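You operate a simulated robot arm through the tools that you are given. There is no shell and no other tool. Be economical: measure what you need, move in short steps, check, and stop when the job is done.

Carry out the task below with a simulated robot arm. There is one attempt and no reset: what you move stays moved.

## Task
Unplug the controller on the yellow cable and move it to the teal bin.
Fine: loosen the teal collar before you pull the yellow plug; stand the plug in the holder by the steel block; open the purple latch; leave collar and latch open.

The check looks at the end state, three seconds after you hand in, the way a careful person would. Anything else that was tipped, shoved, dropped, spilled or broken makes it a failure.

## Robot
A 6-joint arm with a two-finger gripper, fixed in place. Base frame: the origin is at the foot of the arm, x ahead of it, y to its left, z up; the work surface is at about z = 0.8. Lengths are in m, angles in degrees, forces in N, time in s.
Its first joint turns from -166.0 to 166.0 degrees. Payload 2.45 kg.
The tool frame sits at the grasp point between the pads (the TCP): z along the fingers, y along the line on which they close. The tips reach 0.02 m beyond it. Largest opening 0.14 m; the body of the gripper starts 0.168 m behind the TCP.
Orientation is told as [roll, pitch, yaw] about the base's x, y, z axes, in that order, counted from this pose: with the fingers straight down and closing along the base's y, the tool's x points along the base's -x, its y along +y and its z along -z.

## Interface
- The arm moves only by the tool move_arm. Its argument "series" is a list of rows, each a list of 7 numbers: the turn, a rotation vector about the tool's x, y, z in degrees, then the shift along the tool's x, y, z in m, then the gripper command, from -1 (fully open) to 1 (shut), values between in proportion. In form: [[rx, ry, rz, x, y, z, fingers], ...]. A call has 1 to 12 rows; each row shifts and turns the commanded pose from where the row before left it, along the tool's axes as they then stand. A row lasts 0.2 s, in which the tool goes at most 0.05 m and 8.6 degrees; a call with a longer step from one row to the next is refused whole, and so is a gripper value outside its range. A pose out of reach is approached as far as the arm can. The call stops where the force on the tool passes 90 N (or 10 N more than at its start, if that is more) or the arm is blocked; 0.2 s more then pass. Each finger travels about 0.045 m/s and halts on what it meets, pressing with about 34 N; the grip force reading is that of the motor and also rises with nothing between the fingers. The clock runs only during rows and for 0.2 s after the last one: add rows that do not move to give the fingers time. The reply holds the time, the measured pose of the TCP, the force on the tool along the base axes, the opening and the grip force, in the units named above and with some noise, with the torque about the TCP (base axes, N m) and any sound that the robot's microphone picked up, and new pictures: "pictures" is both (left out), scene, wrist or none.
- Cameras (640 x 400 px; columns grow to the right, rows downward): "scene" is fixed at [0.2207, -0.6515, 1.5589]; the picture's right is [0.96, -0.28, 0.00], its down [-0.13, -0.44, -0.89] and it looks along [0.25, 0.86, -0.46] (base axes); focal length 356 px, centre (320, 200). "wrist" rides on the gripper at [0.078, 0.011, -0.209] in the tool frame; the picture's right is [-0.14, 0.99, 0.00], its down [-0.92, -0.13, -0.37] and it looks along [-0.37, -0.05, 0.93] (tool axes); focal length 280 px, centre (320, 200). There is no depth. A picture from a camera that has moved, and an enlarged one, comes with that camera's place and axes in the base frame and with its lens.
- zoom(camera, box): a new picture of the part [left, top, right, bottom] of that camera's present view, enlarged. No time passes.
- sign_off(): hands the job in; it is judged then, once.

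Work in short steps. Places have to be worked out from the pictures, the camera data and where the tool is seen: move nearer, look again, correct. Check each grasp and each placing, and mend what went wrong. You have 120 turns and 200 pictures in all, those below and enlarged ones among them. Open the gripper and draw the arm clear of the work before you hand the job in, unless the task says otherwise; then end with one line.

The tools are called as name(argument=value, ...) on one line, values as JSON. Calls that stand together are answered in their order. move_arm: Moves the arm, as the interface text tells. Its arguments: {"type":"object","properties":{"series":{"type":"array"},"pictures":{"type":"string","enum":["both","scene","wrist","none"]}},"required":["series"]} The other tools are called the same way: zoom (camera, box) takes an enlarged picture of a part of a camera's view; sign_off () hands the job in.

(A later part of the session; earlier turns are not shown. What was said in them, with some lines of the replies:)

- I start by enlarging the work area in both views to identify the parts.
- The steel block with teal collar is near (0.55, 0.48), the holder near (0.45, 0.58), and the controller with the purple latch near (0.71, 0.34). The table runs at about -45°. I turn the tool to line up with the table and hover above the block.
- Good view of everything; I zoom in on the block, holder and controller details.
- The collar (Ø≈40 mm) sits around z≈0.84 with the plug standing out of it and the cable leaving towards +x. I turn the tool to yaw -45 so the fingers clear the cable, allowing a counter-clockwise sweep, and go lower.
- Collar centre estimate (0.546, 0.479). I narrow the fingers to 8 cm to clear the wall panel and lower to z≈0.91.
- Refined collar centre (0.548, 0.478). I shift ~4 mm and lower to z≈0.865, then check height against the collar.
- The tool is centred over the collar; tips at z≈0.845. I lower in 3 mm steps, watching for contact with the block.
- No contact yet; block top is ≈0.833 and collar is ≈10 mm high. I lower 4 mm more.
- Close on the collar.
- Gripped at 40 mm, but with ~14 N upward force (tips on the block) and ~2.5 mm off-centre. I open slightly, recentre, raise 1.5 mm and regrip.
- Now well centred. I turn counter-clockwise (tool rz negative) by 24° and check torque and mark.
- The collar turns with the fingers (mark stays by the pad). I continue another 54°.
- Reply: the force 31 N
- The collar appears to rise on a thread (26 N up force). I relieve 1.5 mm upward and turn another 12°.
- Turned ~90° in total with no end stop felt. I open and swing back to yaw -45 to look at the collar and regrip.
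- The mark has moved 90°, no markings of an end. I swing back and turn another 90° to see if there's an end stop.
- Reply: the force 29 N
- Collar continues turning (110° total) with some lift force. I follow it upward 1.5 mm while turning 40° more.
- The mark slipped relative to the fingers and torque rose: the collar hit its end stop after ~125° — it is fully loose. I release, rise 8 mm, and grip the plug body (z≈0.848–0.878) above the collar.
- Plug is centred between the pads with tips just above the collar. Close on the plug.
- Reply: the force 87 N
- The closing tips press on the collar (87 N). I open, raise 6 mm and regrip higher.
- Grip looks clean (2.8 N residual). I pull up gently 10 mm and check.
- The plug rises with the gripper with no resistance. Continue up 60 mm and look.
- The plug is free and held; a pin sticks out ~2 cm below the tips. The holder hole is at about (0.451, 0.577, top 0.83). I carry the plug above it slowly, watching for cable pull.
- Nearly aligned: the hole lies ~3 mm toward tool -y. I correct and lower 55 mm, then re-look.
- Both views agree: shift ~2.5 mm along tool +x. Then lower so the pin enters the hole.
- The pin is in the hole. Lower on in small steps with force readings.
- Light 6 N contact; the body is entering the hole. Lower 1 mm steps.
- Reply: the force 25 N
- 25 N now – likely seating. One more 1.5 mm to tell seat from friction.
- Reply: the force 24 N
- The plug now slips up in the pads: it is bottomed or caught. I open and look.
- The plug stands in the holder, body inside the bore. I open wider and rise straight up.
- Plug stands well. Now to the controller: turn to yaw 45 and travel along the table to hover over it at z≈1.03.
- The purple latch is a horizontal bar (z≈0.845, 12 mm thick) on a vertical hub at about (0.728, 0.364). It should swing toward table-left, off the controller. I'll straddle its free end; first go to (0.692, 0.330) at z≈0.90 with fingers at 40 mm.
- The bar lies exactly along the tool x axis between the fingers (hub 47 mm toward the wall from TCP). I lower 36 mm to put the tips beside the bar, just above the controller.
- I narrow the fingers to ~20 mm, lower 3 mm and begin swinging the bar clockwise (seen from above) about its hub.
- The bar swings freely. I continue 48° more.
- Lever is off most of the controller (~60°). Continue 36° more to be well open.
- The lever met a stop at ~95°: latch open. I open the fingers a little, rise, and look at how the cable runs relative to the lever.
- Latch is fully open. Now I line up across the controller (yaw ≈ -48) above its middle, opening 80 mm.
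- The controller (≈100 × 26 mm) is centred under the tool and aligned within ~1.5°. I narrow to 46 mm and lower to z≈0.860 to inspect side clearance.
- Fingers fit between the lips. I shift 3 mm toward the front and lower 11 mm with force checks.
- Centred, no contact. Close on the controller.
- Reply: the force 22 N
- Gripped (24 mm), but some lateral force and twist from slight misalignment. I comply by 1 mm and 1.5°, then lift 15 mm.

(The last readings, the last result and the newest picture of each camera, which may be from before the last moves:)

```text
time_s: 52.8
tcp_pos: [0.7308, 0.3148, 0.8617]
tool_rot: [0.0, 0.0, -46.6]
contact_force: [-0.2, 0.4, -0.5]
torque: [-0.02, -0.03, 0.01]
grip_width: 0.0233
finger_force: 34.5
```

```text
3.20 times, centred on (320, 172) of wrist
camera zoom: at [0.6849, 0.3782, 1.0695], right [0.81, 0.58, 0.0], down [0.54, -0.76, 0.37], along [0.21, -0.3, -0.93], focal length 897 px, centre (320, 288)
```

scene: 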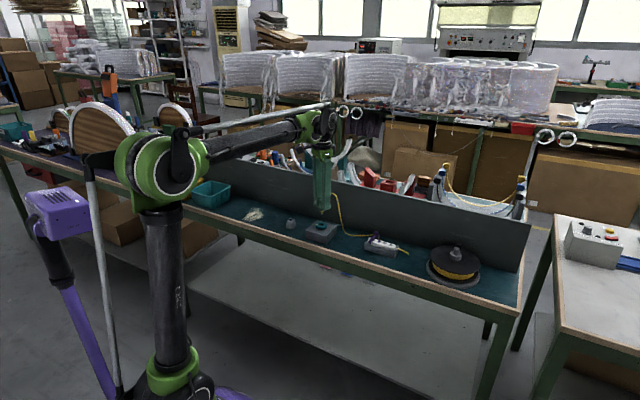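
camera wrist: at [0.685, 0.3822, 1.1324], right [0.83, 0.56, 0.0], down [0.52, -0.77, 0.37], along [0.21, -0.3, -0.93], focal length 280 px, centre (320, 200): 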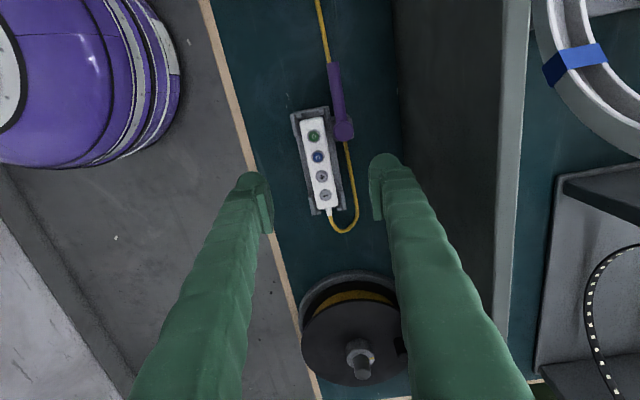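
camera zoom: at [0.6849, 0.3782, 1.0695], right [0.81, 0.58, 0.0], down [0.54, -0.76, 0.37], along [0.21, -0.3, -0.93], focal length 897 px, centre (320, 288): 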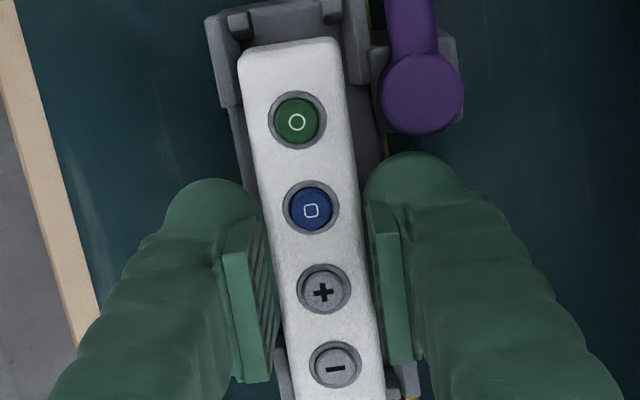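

The controller is out of the cradle, forces near zero. I lift to z≈1.0 and watch the cable around the lever.

move_arm(series=[[0, 0, 0, 0, 0, -0.02, 1], [0, 0, 0, 0, 0, -0.025, 1], [0, 0, 0, 0, 0, -0.025, 1], [0, 0, 0, 0, 0, -0.025, 1], [0, 0, 0, 0, 0, -0.025, 1], [0, 0, 0, 0, 0, -0.02, 1], [0, 0, 0, 0, 0, 0, 1]], pictures="wrist")

zoom(camera="scene", box=[270, 180, 430, 280])

```text
time_s: 54.4
tcp_pos: [0.7306, 0.3152, 0.9997]
tool_rot: [0.0, 0.0, -46.5]
contact_force: [0.7, -0.6, 0.0]
torque: [0.03, 0.0, -0.02]
grip_width: 0.0233
finger_force: 33.8
camera wrist: at [0.684, 0.3796, 1.2091], right [0.81, 0.58, 0.0], down [0.54, -0.76, 0.37], along [0.21, -0.3, -0.93], focal length 280 px, centre (320, 200)
```

wrist: 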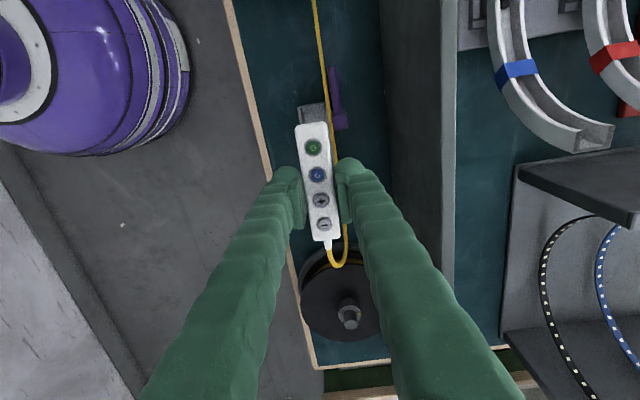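

```text
4.00 times, centred on (350, 230) of scene
camera zoom: at [0.2207, -0.6515, 1.5589], right [0.96, -0.28, 0.0], down [-0.13, -0.44, -0.89], along [0.25, 0.86, -0.46], focal length 1424 px, centre (200, 80)
```

zoom: 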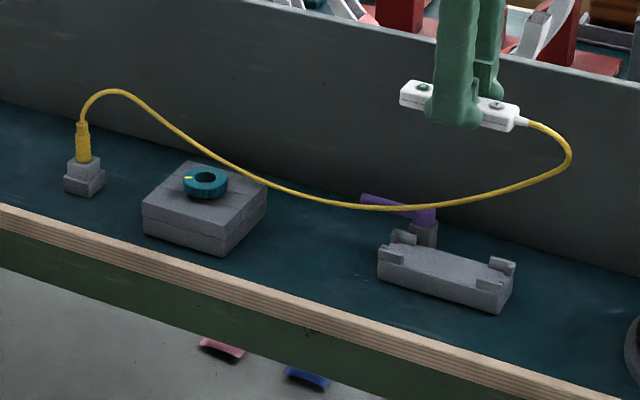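

The cable lifted free of the lever. I raise to ~1.06 and carry along the table to the left.

move_arm(series=[[0, 0, 0, 0, 0, -0.03, 1], [0, 0, 0, 0, 0, -0.03, 1], [0, 0, 0, 0.035, 0, 0, 1], [0, 0, 0, 0.035, 0, 0, 1], [0, 0, 0, 0.035, 0, 0, 1], [0, 0, 0, 0.035, 0, 0, 1], [0, 0, 0, 0.035, 0, 0, 1], [0, 0, 0, 0.035, 0, 0, 1], [0, 0, 0, 0.035, 0, 0, 1], [0, 0, 0, 0.035, 0, 0, 1], [0, 0, 0, 0.035, 0, 0, 1], [0, 0, 0, 0.035, 0, 0, 1]], pictures="both")

zoom(camera="scene", box=[180, 160, 340, 260])

```text
time_s: 57.0
tcp_pos: [0.4876, 0.5671, 1.0592]
tool_rot: [0.0, 0.0, -46.5]
contact_force: [0.6, 0.7, -1.2]
torque: [0.04, 0.04, -0.02]
grip_width: 0.0233
finger_force: 34.4
camera wrist: at [0.4408, 0.6308, 1.2672], right [0.81, 0.58, 0.0], down [0.54, -0.76, 0.37], along [0.21, -0.3, -0.93], focal length 280 px, centre (320, 200)
```

scene: 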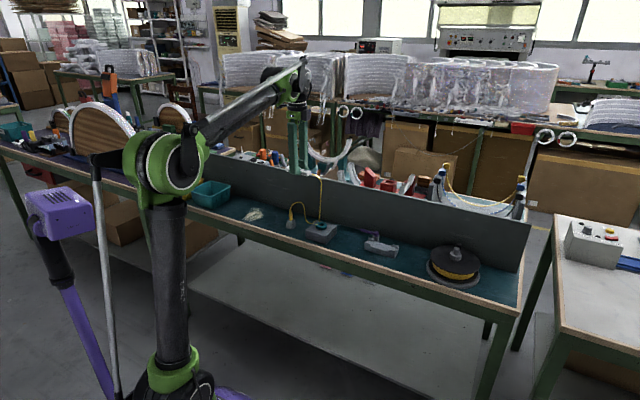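
wrist: 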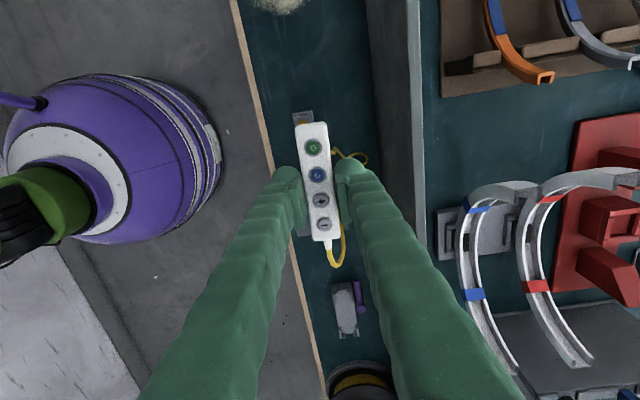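

```text
4.00 times, centred on (260, 210) of scene
camera zoom: at [0.2207, -0.6515, 1.5589], right [0.96, -0.28, 0.0], down [-0.13, -0.44, -0.89], along [0.25, 0.86, -0.46], focal length 1424 px, centre (560, 160)
```

zoom: 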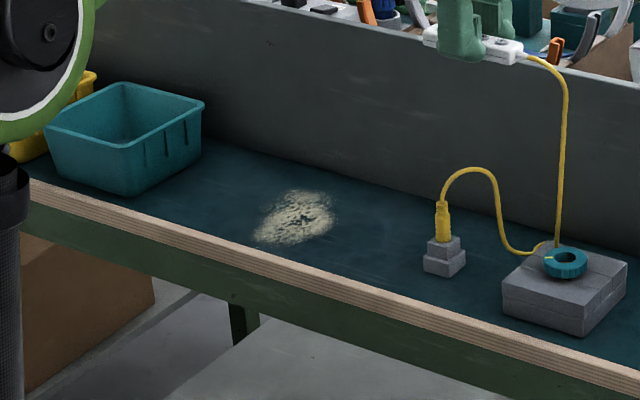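

Plug is undisturbed. Continue ~0.33 m towards the bin and look at it from above.

move_arm(series=[[0, 0, 0, 0.033, -0.001, 0, 1], [0, 0, 0, 0.033, -0.001, 0, 1], [0, 0, 0, 0.033, -0.001, 0, 1], [0, 0, 0, 0.033, -0.001, 0, 1], [0, 0, 0, 0.033, -0.001, 0, 1], [0, 0, 0, 0.033, -0.001, 0, 1], [0, 0, 0, 0.033, -0.001, 0, 1], [0, 0, 0, 0.033, -0.001, 0, 1], [0, 0, 0, 0.033, -0.001, 0, 1], [0, 0, 0, 0.033, -0.001, 0, 1]], pictures="both")

zoom(camera="scene", box=[170, 140, 330, 240])

```text
time_s: 59.2
tcp_pos: [0.255, 0.799, 1.0601]
tool_rot: [0.0, 0.1, -46.6]
contact_force: [0.5, 0.2, -0.3]
torque: [0.03, 0.07, 0.0]
grip_width: 0.0235
finger_force: 33.7
camera wrist: at [0.2092, 0.863, 1.2684], right [0.81, 0.58, 0.0], down [0.54, -0.76, 0.37], along [0.21, -0.3, -0.93], focal length 280 px, centre (320, 200)
```

scene: 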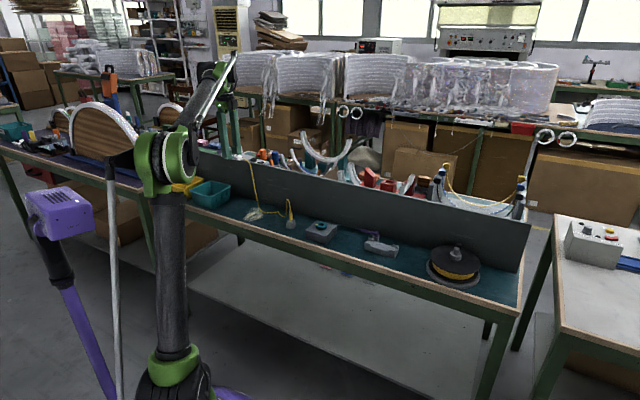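
wrist: 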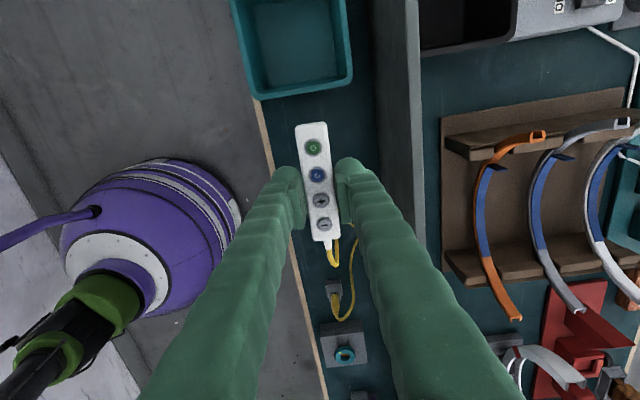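

```text
4.00 times, centred on (250, 190) of scene
camera zoom: at [0.2207, -0.6515, 1.5589], right [0.96, -0.28, 0.0], down [-0.13, -0.44, -0.89], along [0.25, 0.86, -0.46], focal length 1424 px, centre (600, 240)
```

zoom: 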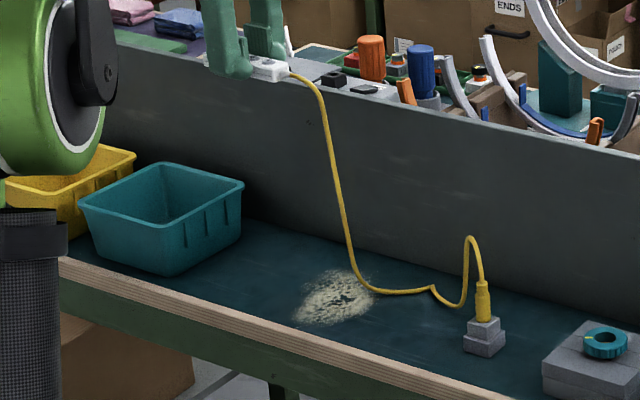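

The bin's near rim is ~77 mm ahead (tool x) with centre ~11 mm toward the front. I advance 70 mm and look again.

move_arm(series=[[0, 0, 0, 0.035, -0.005, 0, 1], [0, 0, 0, 0.035, -0.005, 0, 1], [0, 0, 0, 0, 0, 0, 1]], pictures="both")

zoom(camera="scene", box=[170, 140, 330, 240])

```text
time_s: 60.0
tcp_pos: [0.2009, 0.8458, 1.0594]
tool_rot: [0.1, 0.1, -46.6]
contact_force: [-1.3, 0.3, -1.0]
torque: [0.01, 0.0, -0.02]
grip_width: 0.023
finger_force: 33.4
camera wrist: at [0.1546, 0.9096, 1.2676], right [0.81, 0.58, 0.0], down [0.54, -0.76, 0.37], along [0.21, -0.3, -0.93], focal length 280 px, centre (320, 200)
```

scene: 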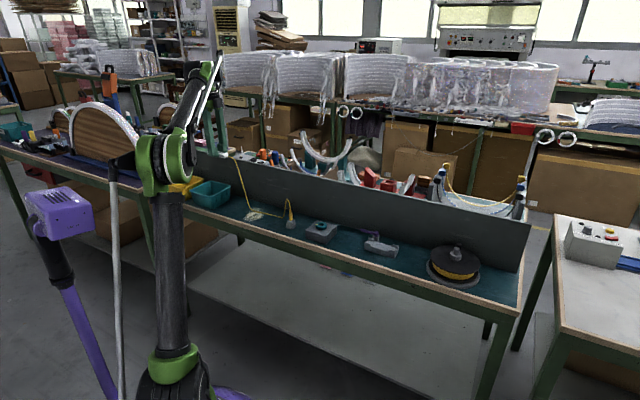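
wrist: 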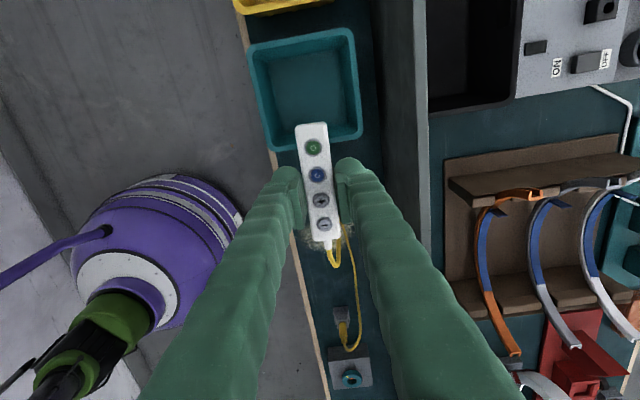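

```text
4.00 times, centred on (250, 190) of scene
camera zoom: at [0.2207, -0.6515, 1.5589], right [0.96, -0.28, 0.0], down [-0.13, -0.44, -0.89], along [0.25, 0.86, -0.46], focal length 1424 px, centre (600, 240)
```

zoom: 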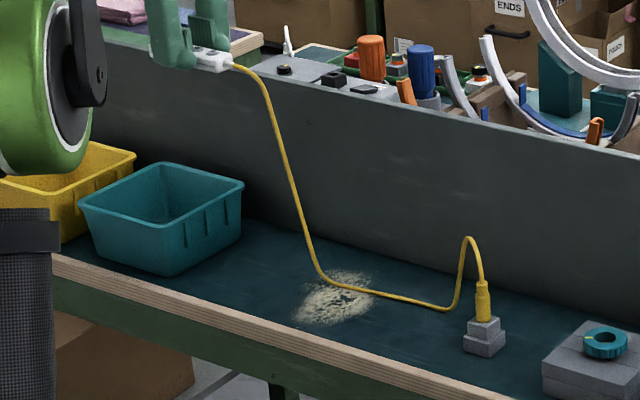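

I zoom in to measure the bin floor.

zoom(camera="wrist", box=[230, 10, 390, 110])

```text
4.00 times, centred on (310, 60) of wrist
camera zoom: at [0.1546, 0.9096, 1.2676], right [0.81, 0.58, 0.0], down [0.54, -0.76, 0.37], along [0.21, -0.3, -0.93], focal length 1122 px, centre (360, 760)
```

zoom: 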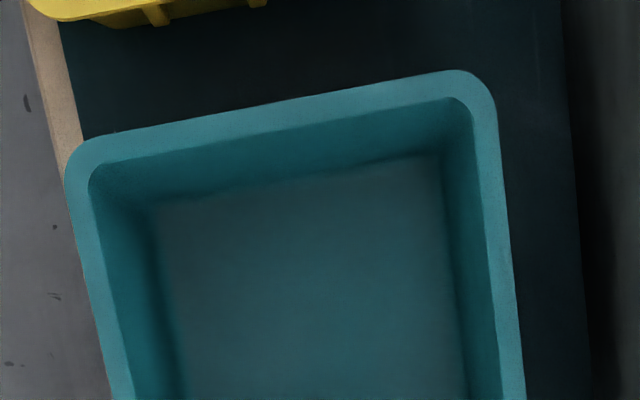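

Floor ≈ 105 mm square, controller ≈ 100 mm plus strain relief, so I turn it ~40° to lie diagonally, and centre it over the bin.

move_arm(series=[[0, 0, -8, 0, 0, 0, 1], [0, 0, -8, 0, 0, 0, 1], [0, 0, -8, 0, 0, 0, 1], [0, 0, -8, 0, 0, 0, 1], [0, 0, -8, 0, 0, 0, 1], [0, 0, 0, 0.029, 0.022, 0, 1], [0, 0, 0, 0.0285, 0.022, 0, 1], [0, 0, 0, 0, 0, 0, 1]], pictures="wrist")

zoom(camera="scene", box=[170, 140, 330, 240])

```text
time_s: 61.8
tcp_pos: [0.1483, 0.8949, 1.0605]
tool_rot: [0.1, 0.0, -6.4]
contact_force: [0.6, 0.2, -0.8]
torque: [0.0, 0.02, 0.01]
grip_width: 0.0232
finger_force: 33.9
camera wrist: at [0.0718, 0.9143, 1.2686], right [0.25, 0.97, 0.0], down [0.9, -0.23, 0.37], along [0.36, -0.09, -0.93], focal length 280 px, centre (320, 200)
```

wrist: 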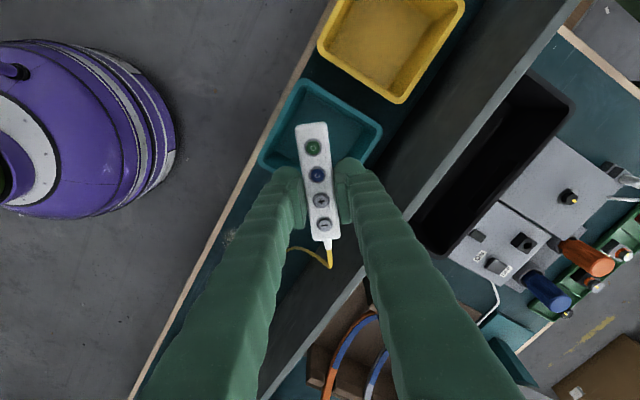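

```text
4.00 times, centred on (250, 190) of scene
camera zoom: at [0.2207, -0.6515, 1.5589], right [0.96, -0.28, 0.0], down [-0.13, -0.44, -0.89], along [0.25, 0.86, -0.46], focal length 1424 px, centre (600, 240)
```

zoom: 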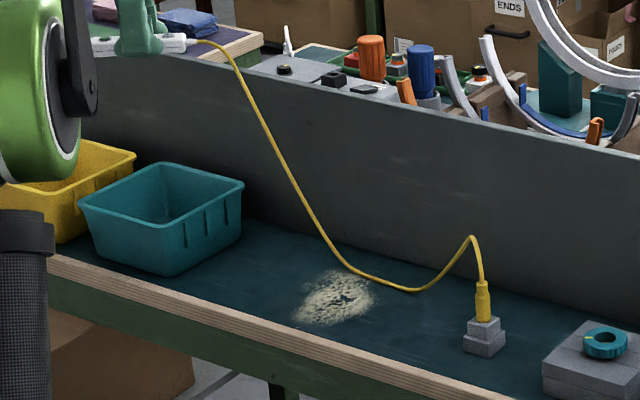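

The bin centre is within 2 mm of the tool axis. I lower to z≈0.90 in steps and look.

move_arm(series=[[0, 0, 0, 0, 0, 0.03, 1], [0, 0, 0, 0, 0, 0.03, 1], [0, 0, 0, 0, 0, 0.03, 1], [0, 0, 0, 0, 0, 0.03, 1], [0, 0, 0, 0, 0, 0.03, 1], [0, 0, 0, 0, 0, 0.01, 1], [0, 0, 0, 0, 0, 0, 1]], pictures="wrist")

zoom(camera="scene", box=[170, 140, 330, 240])

zoom(camera="wrist", box=[220, 90, 420, 215])

```text
time_s: 63.4
tcp_pos: [0.1484, 0.894, 0.9011]
tool_rot: [0.0, 0.0, -6.6]
contact_force: [-0.2, 0.7, -0.2]
torque: [0.0, 0.0, 0.0]
grip_width: 0.0231
finger_force: 34.2
camera wrist: at [0.0731, 0.9136, 1.1102], right [0.25, 0.97, 0.0], down [0.9, -0.23, 0.37], along [0.36, -0.09, -0.93], focal length 280 px, centre (320, 200)
```

wrist: 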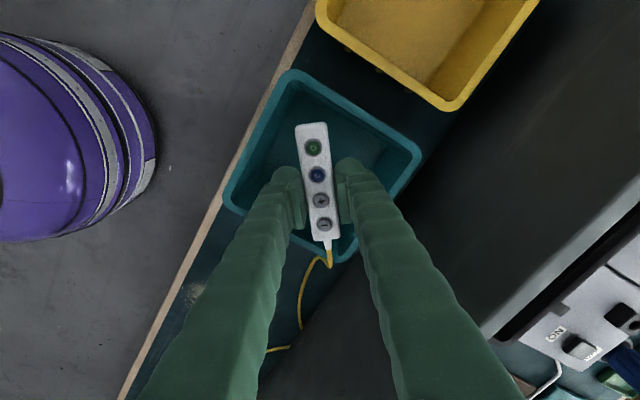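

```text
4.00 times, centred on (250, 190) of scene
camera zoom: at [0.2207, -0.6515, 1.5589], right [0.96, -0.28, 0.0], down [-0.13, -0.44, -0.89], along [0.25, 0.86, -0.46], focal length 1424 px, centre (600, 240)
```

zoom: 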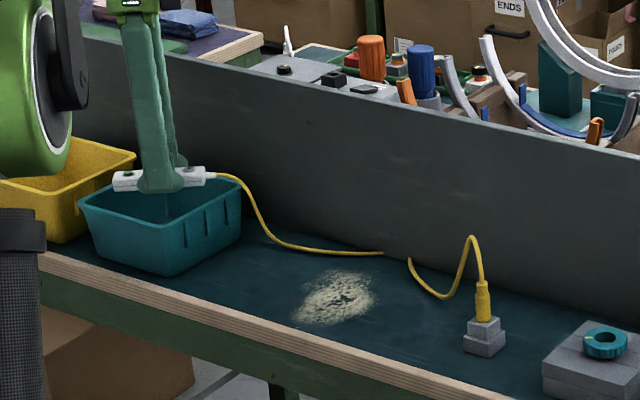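

```text
3.20 times, centred on (320, 152) of wrist
camera zoom: at [0.0731, 0.9136, 1.1102], right [0.25, 0.97, 0.0], down [0.9, -0.23, 0.37], along [0.36, -0.09, -0.93], focal length 897 px, centre (320, 352)
```

zoom: 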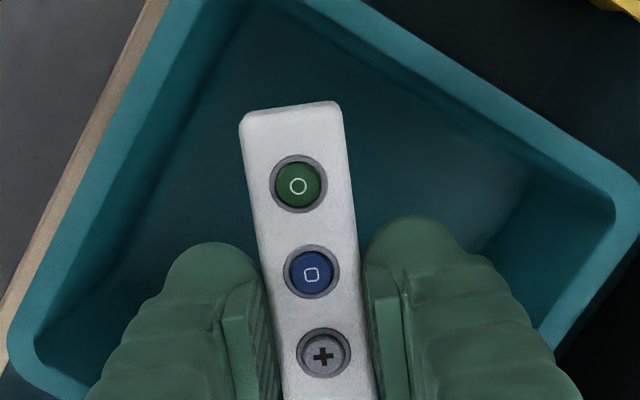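

Well inside the bin opening. I lower further to about z≈0.85, checking force.

move_arm(series=[[0, 0, 0, 0, 0, 0.01, 1], [0, 0, 0, 0, 0, 0.01, 1], [0, 0, 0, 0, 0, 0.01, 1], [0, 0, 0, 0, 0, 0.01, 1], [0, 0, 0, 0, 0, 0.007, 1], [0, 0, 0, 0, 0, 0, 1]], pictures="wrist")

zoom(camera="scene", box=[170, 140, 330, 240])

```text
time_s: 64.8
tcp_pos: [0.1485, 0.8948, 0.8555]
tool_rot: [0.1, 0.0, -6.5]
contact_force: [0.5, 0.1, -0.5]
torque: [-0.01, 0.01, -0.02]
grip_width: 0.0234
finger_force: 34.0
camera wrist: at [0.0725, 0.9138, 1.0629], right [0.25, 0.97, 0.0], down [0.9, -0.23, 0.37], along [0.36, -0.09, -0.93], focal length 280 px, centre (320, 200)
```

wrist: 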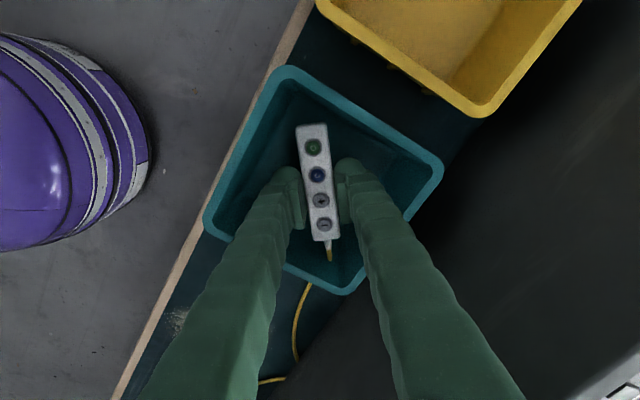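

```text
4.00 times, centred on (250, 190) of scene
camera zoom: at [0.2207, -0.6515, 1.5589], right [0.96, -0.28, 0.0], down [-0.13, -0.44, -0.89], along [0.25, 0.86, -0.46], focal length 1424 px, centre (600, 240)
```

zoom: 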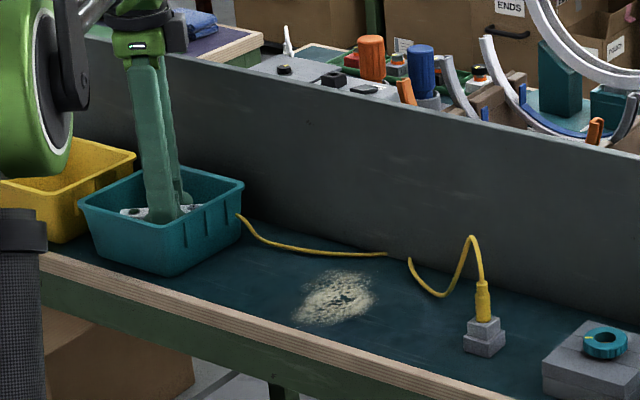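

No contact yet. I lower in 3 mm steps until it touches the floor.

move_arm(series=[[0, 0, 0, 0, 0, 0.003, 1], [0, 0, 0, 0, 0, 0.003, 1], [0, 0, 0, 0, 0, 0.003, 1], [0, 0, 0, 0, 0, 0.003, 1], [0, 0, 0, 0, 0, 0, 1]], pictures="none")

```text
time_s: 66.0
tcp_pos: [0.148, 0.8959, 0.8431]
tool_rot: [0.0, 0.1, -6.4]
contact_force: [1.1, 0.2, 0.2]
torque: [0.0, -0.04, -0.01]
grip_width: 0.0232
finger_force: 34.7
```

move_arm(series=[[0, 0, 0, 0, 0, 0.003, 1], [0, 0, 0, 0, 0, 0.003, 1], [0, 0, 0, 0, 0, 0, 1]], pictures="none")

zoom(camera="wrist", box=[200, 90, 440, 240])

```text
time_s: 66.8
tcp_pos: [0.1473, 0.896, 0.8361]
tool_rot: [0.1, 0.1, -6.5]
contact_force: [0.4, -0.2, -0.3]
torque: [0.0, -0.02, -0.03]
grip_width: 0.0232
finger_force: 33.8
```

```text
2.67 times, centred on (320, 165) of wrist
camera zoom: at [0.0715, 0.9151, 1.0449], right [0.25, 0.97, 0.0], down [0.9, -0.23, 0.37], along [0.36, -0.09, -0.93], focal length 748 px, centre (320, 293)
```

zoom: 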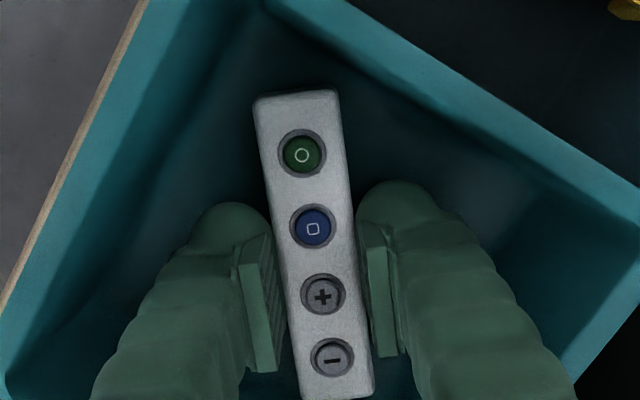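

Still no contact (tips ≈0.816). A few more 2 mm steps.

move_arm(series=[[0, 0, 0, 0, 0, 0.002, 1], [0, 0, 0, 0, 0, 0.002, 1], [0, 0, 0, 0, 0, 0, 1]], pictures="none")

```text
time_s: 67.6
tcp_pos: [0.1469, 0.8954, 0.8326]
tool_rot: [0.0, 0.0, -6.5]
contact_force: [-0.7, 0.7, -0.5]
torque: [-0.01, 0.02, 0.06]
grip_width: 0.0234
finger_force: 33.8
```

move_arm(series=[[0, 0, 0, 0, 0, 0.002, 1], [0, 0, 0, 0, 0, 0.002, 1], [0, 0, 0, 0, 0, 0, 1]], pictures="none")

```text
time_s: 68.4
tcp_pos: [0.1473, 0.8938, 0.8271]
tool_rot: [0.0, 0.0, -6.5]
contact_force: [0.1, -0.5, -0.1]
torque: [0.0, 0.0, -0.02]
grip_width: 0.0233
finger_force: 34.2
```

Tips are ≈4–5 mm above the bin floor; the controller is thin. I go 2 mm lower, then release gently and rise.

move_arm(series=[[0, 0, 0, 0, 0, 0.002, 1], [0, 0, 0, 0, 0, 0, 1], [0, 0, 0, 0, 0, 0, 0.5], [0, 0, 0, 0, 0, 0, 0.4], [0, 0, 0, 0, 0, 0, 0.35]], pictures="none")

zoom(camera="wrist", box=[200, 90, 440, 240])

```text
time_s: 69.6
tcp_pos: [0.148, 0.8946, 0.8257]
tool_rot: [0.0, 0.0, -6.5]
contact_force: [0.8, -0.1, 1.0]
torque: [0.0, -0.03, 0.02]
grip_width: 0.0456
finger_force: 0.0
```

```text
2.67 times, centred on (320, 165) of wrist
camera zoom: at [0.0717, 0.914, 1.0341], right [0.25, 0.97, 0.0], down [0.9, -0.23, 0.37], along [0.36, -0.09, -0.93], focal length 748 px, centre (320, 293)
```

zoom: 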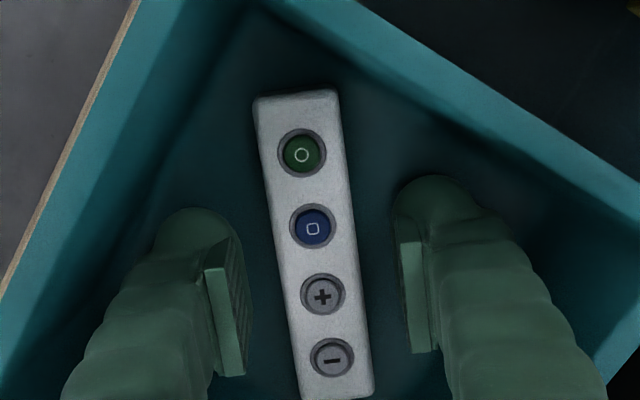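

The controller lies flat on the bin floor. I rise straight up and clear.

move_arm(series=[[0, 0, 0, 0, 0, -0.02, 0.35], [0, 0, 0, 0, 0, -0.03, 0.35], [0, 0, 0, 0, 0, -0.04, 0.3], [0, 0, 0, 0, 0, -0.04, 0.3], [0, 0, 0, 0, 0, -0.04, 0], [0, 0, 0, 0, 0, -0.04, -0.5], [0, 0, 0, 0, 0, -0.04, -1], [0, 0, 0, 0, 0, 0, -1], [0, 0, 0, 0, 0, 0, -1]], pictures="both")

zoom(camera="scene", box=[180, 160, 308, 240])

zoom(camera="scene", box=[270, 190, 414, 280])

```text
time_s: 71.6
tcp_pos: [0.147, 0.8948, 1.0795]
tool_rot: [0.1, 0.0, -6.5]
contact_force: [-0.1, -0.7, -0.8]
torque: [0.0, -0.01, -0.01]
grip_width: 0.1397
finger_force: 0.0
camera wrist: at [0.0712, 0.914, 1.2867], right [0.25, 0.97, 0.0], down [0.9, -0.23, 0.37], along [0.36, -0.09, -0.93], focal length 280 px, centre (320, 200)
```

scene: 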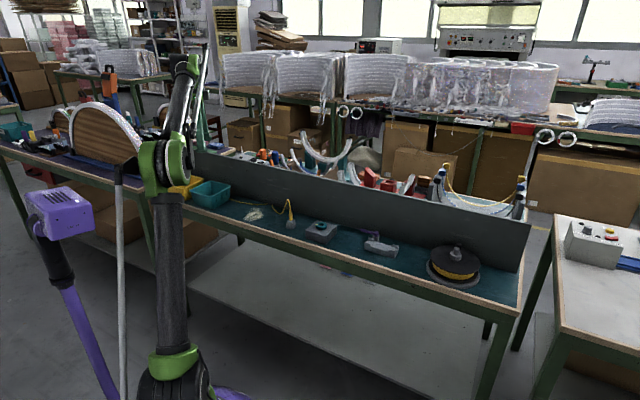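
wrist: 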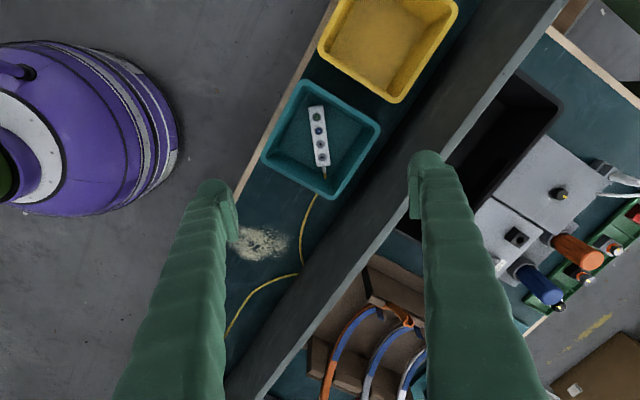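

```text
5.00 times, centred on (244, 200) of scene
camera zoom: at [0.2207, -0.6515, 1.5589], right [0.96, -0.28, 0.0], down [-0.13, -0.44, -0.89], along [0.25, 0.86, -0.46], focal length 1781 px, centre (700, 200)
```

zoom: 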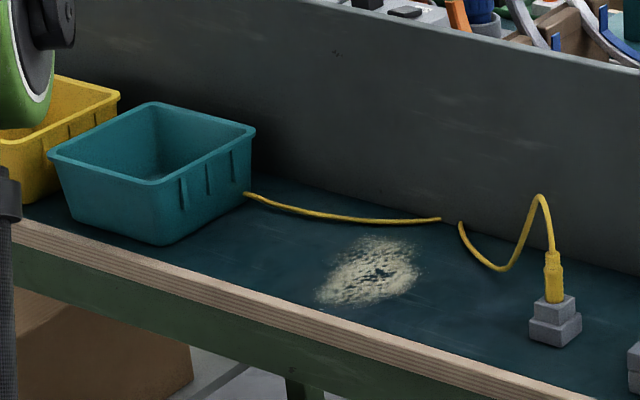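

```text
4.44 times, centred on (342, 235) of scene
camera zoom: at [0.2207, -0.6515, 1.5589], right [0.96, -0.28, 0.0], down [-0.13, -0.44, -0.89], along [0.25, 0.86, -0.46], focal length 1583 px, centre (222, 44)
```

zoom: 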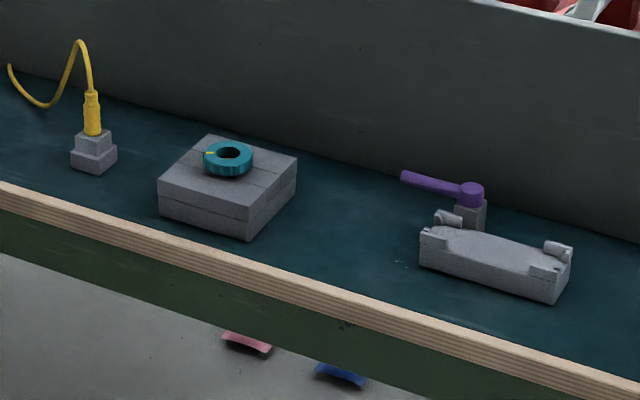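

The controller lies in the teal bin, the plug stands upright in the holder, the collar and latch are open, and the arm is clear with the gripper open. I hand in.

sign_off()

```text
The job is handed in.
```

The job is handed in: the teal collar is loose, the yellow plug stands in its holder, the purple latch is open, and the controller lies flat in the teal bin.
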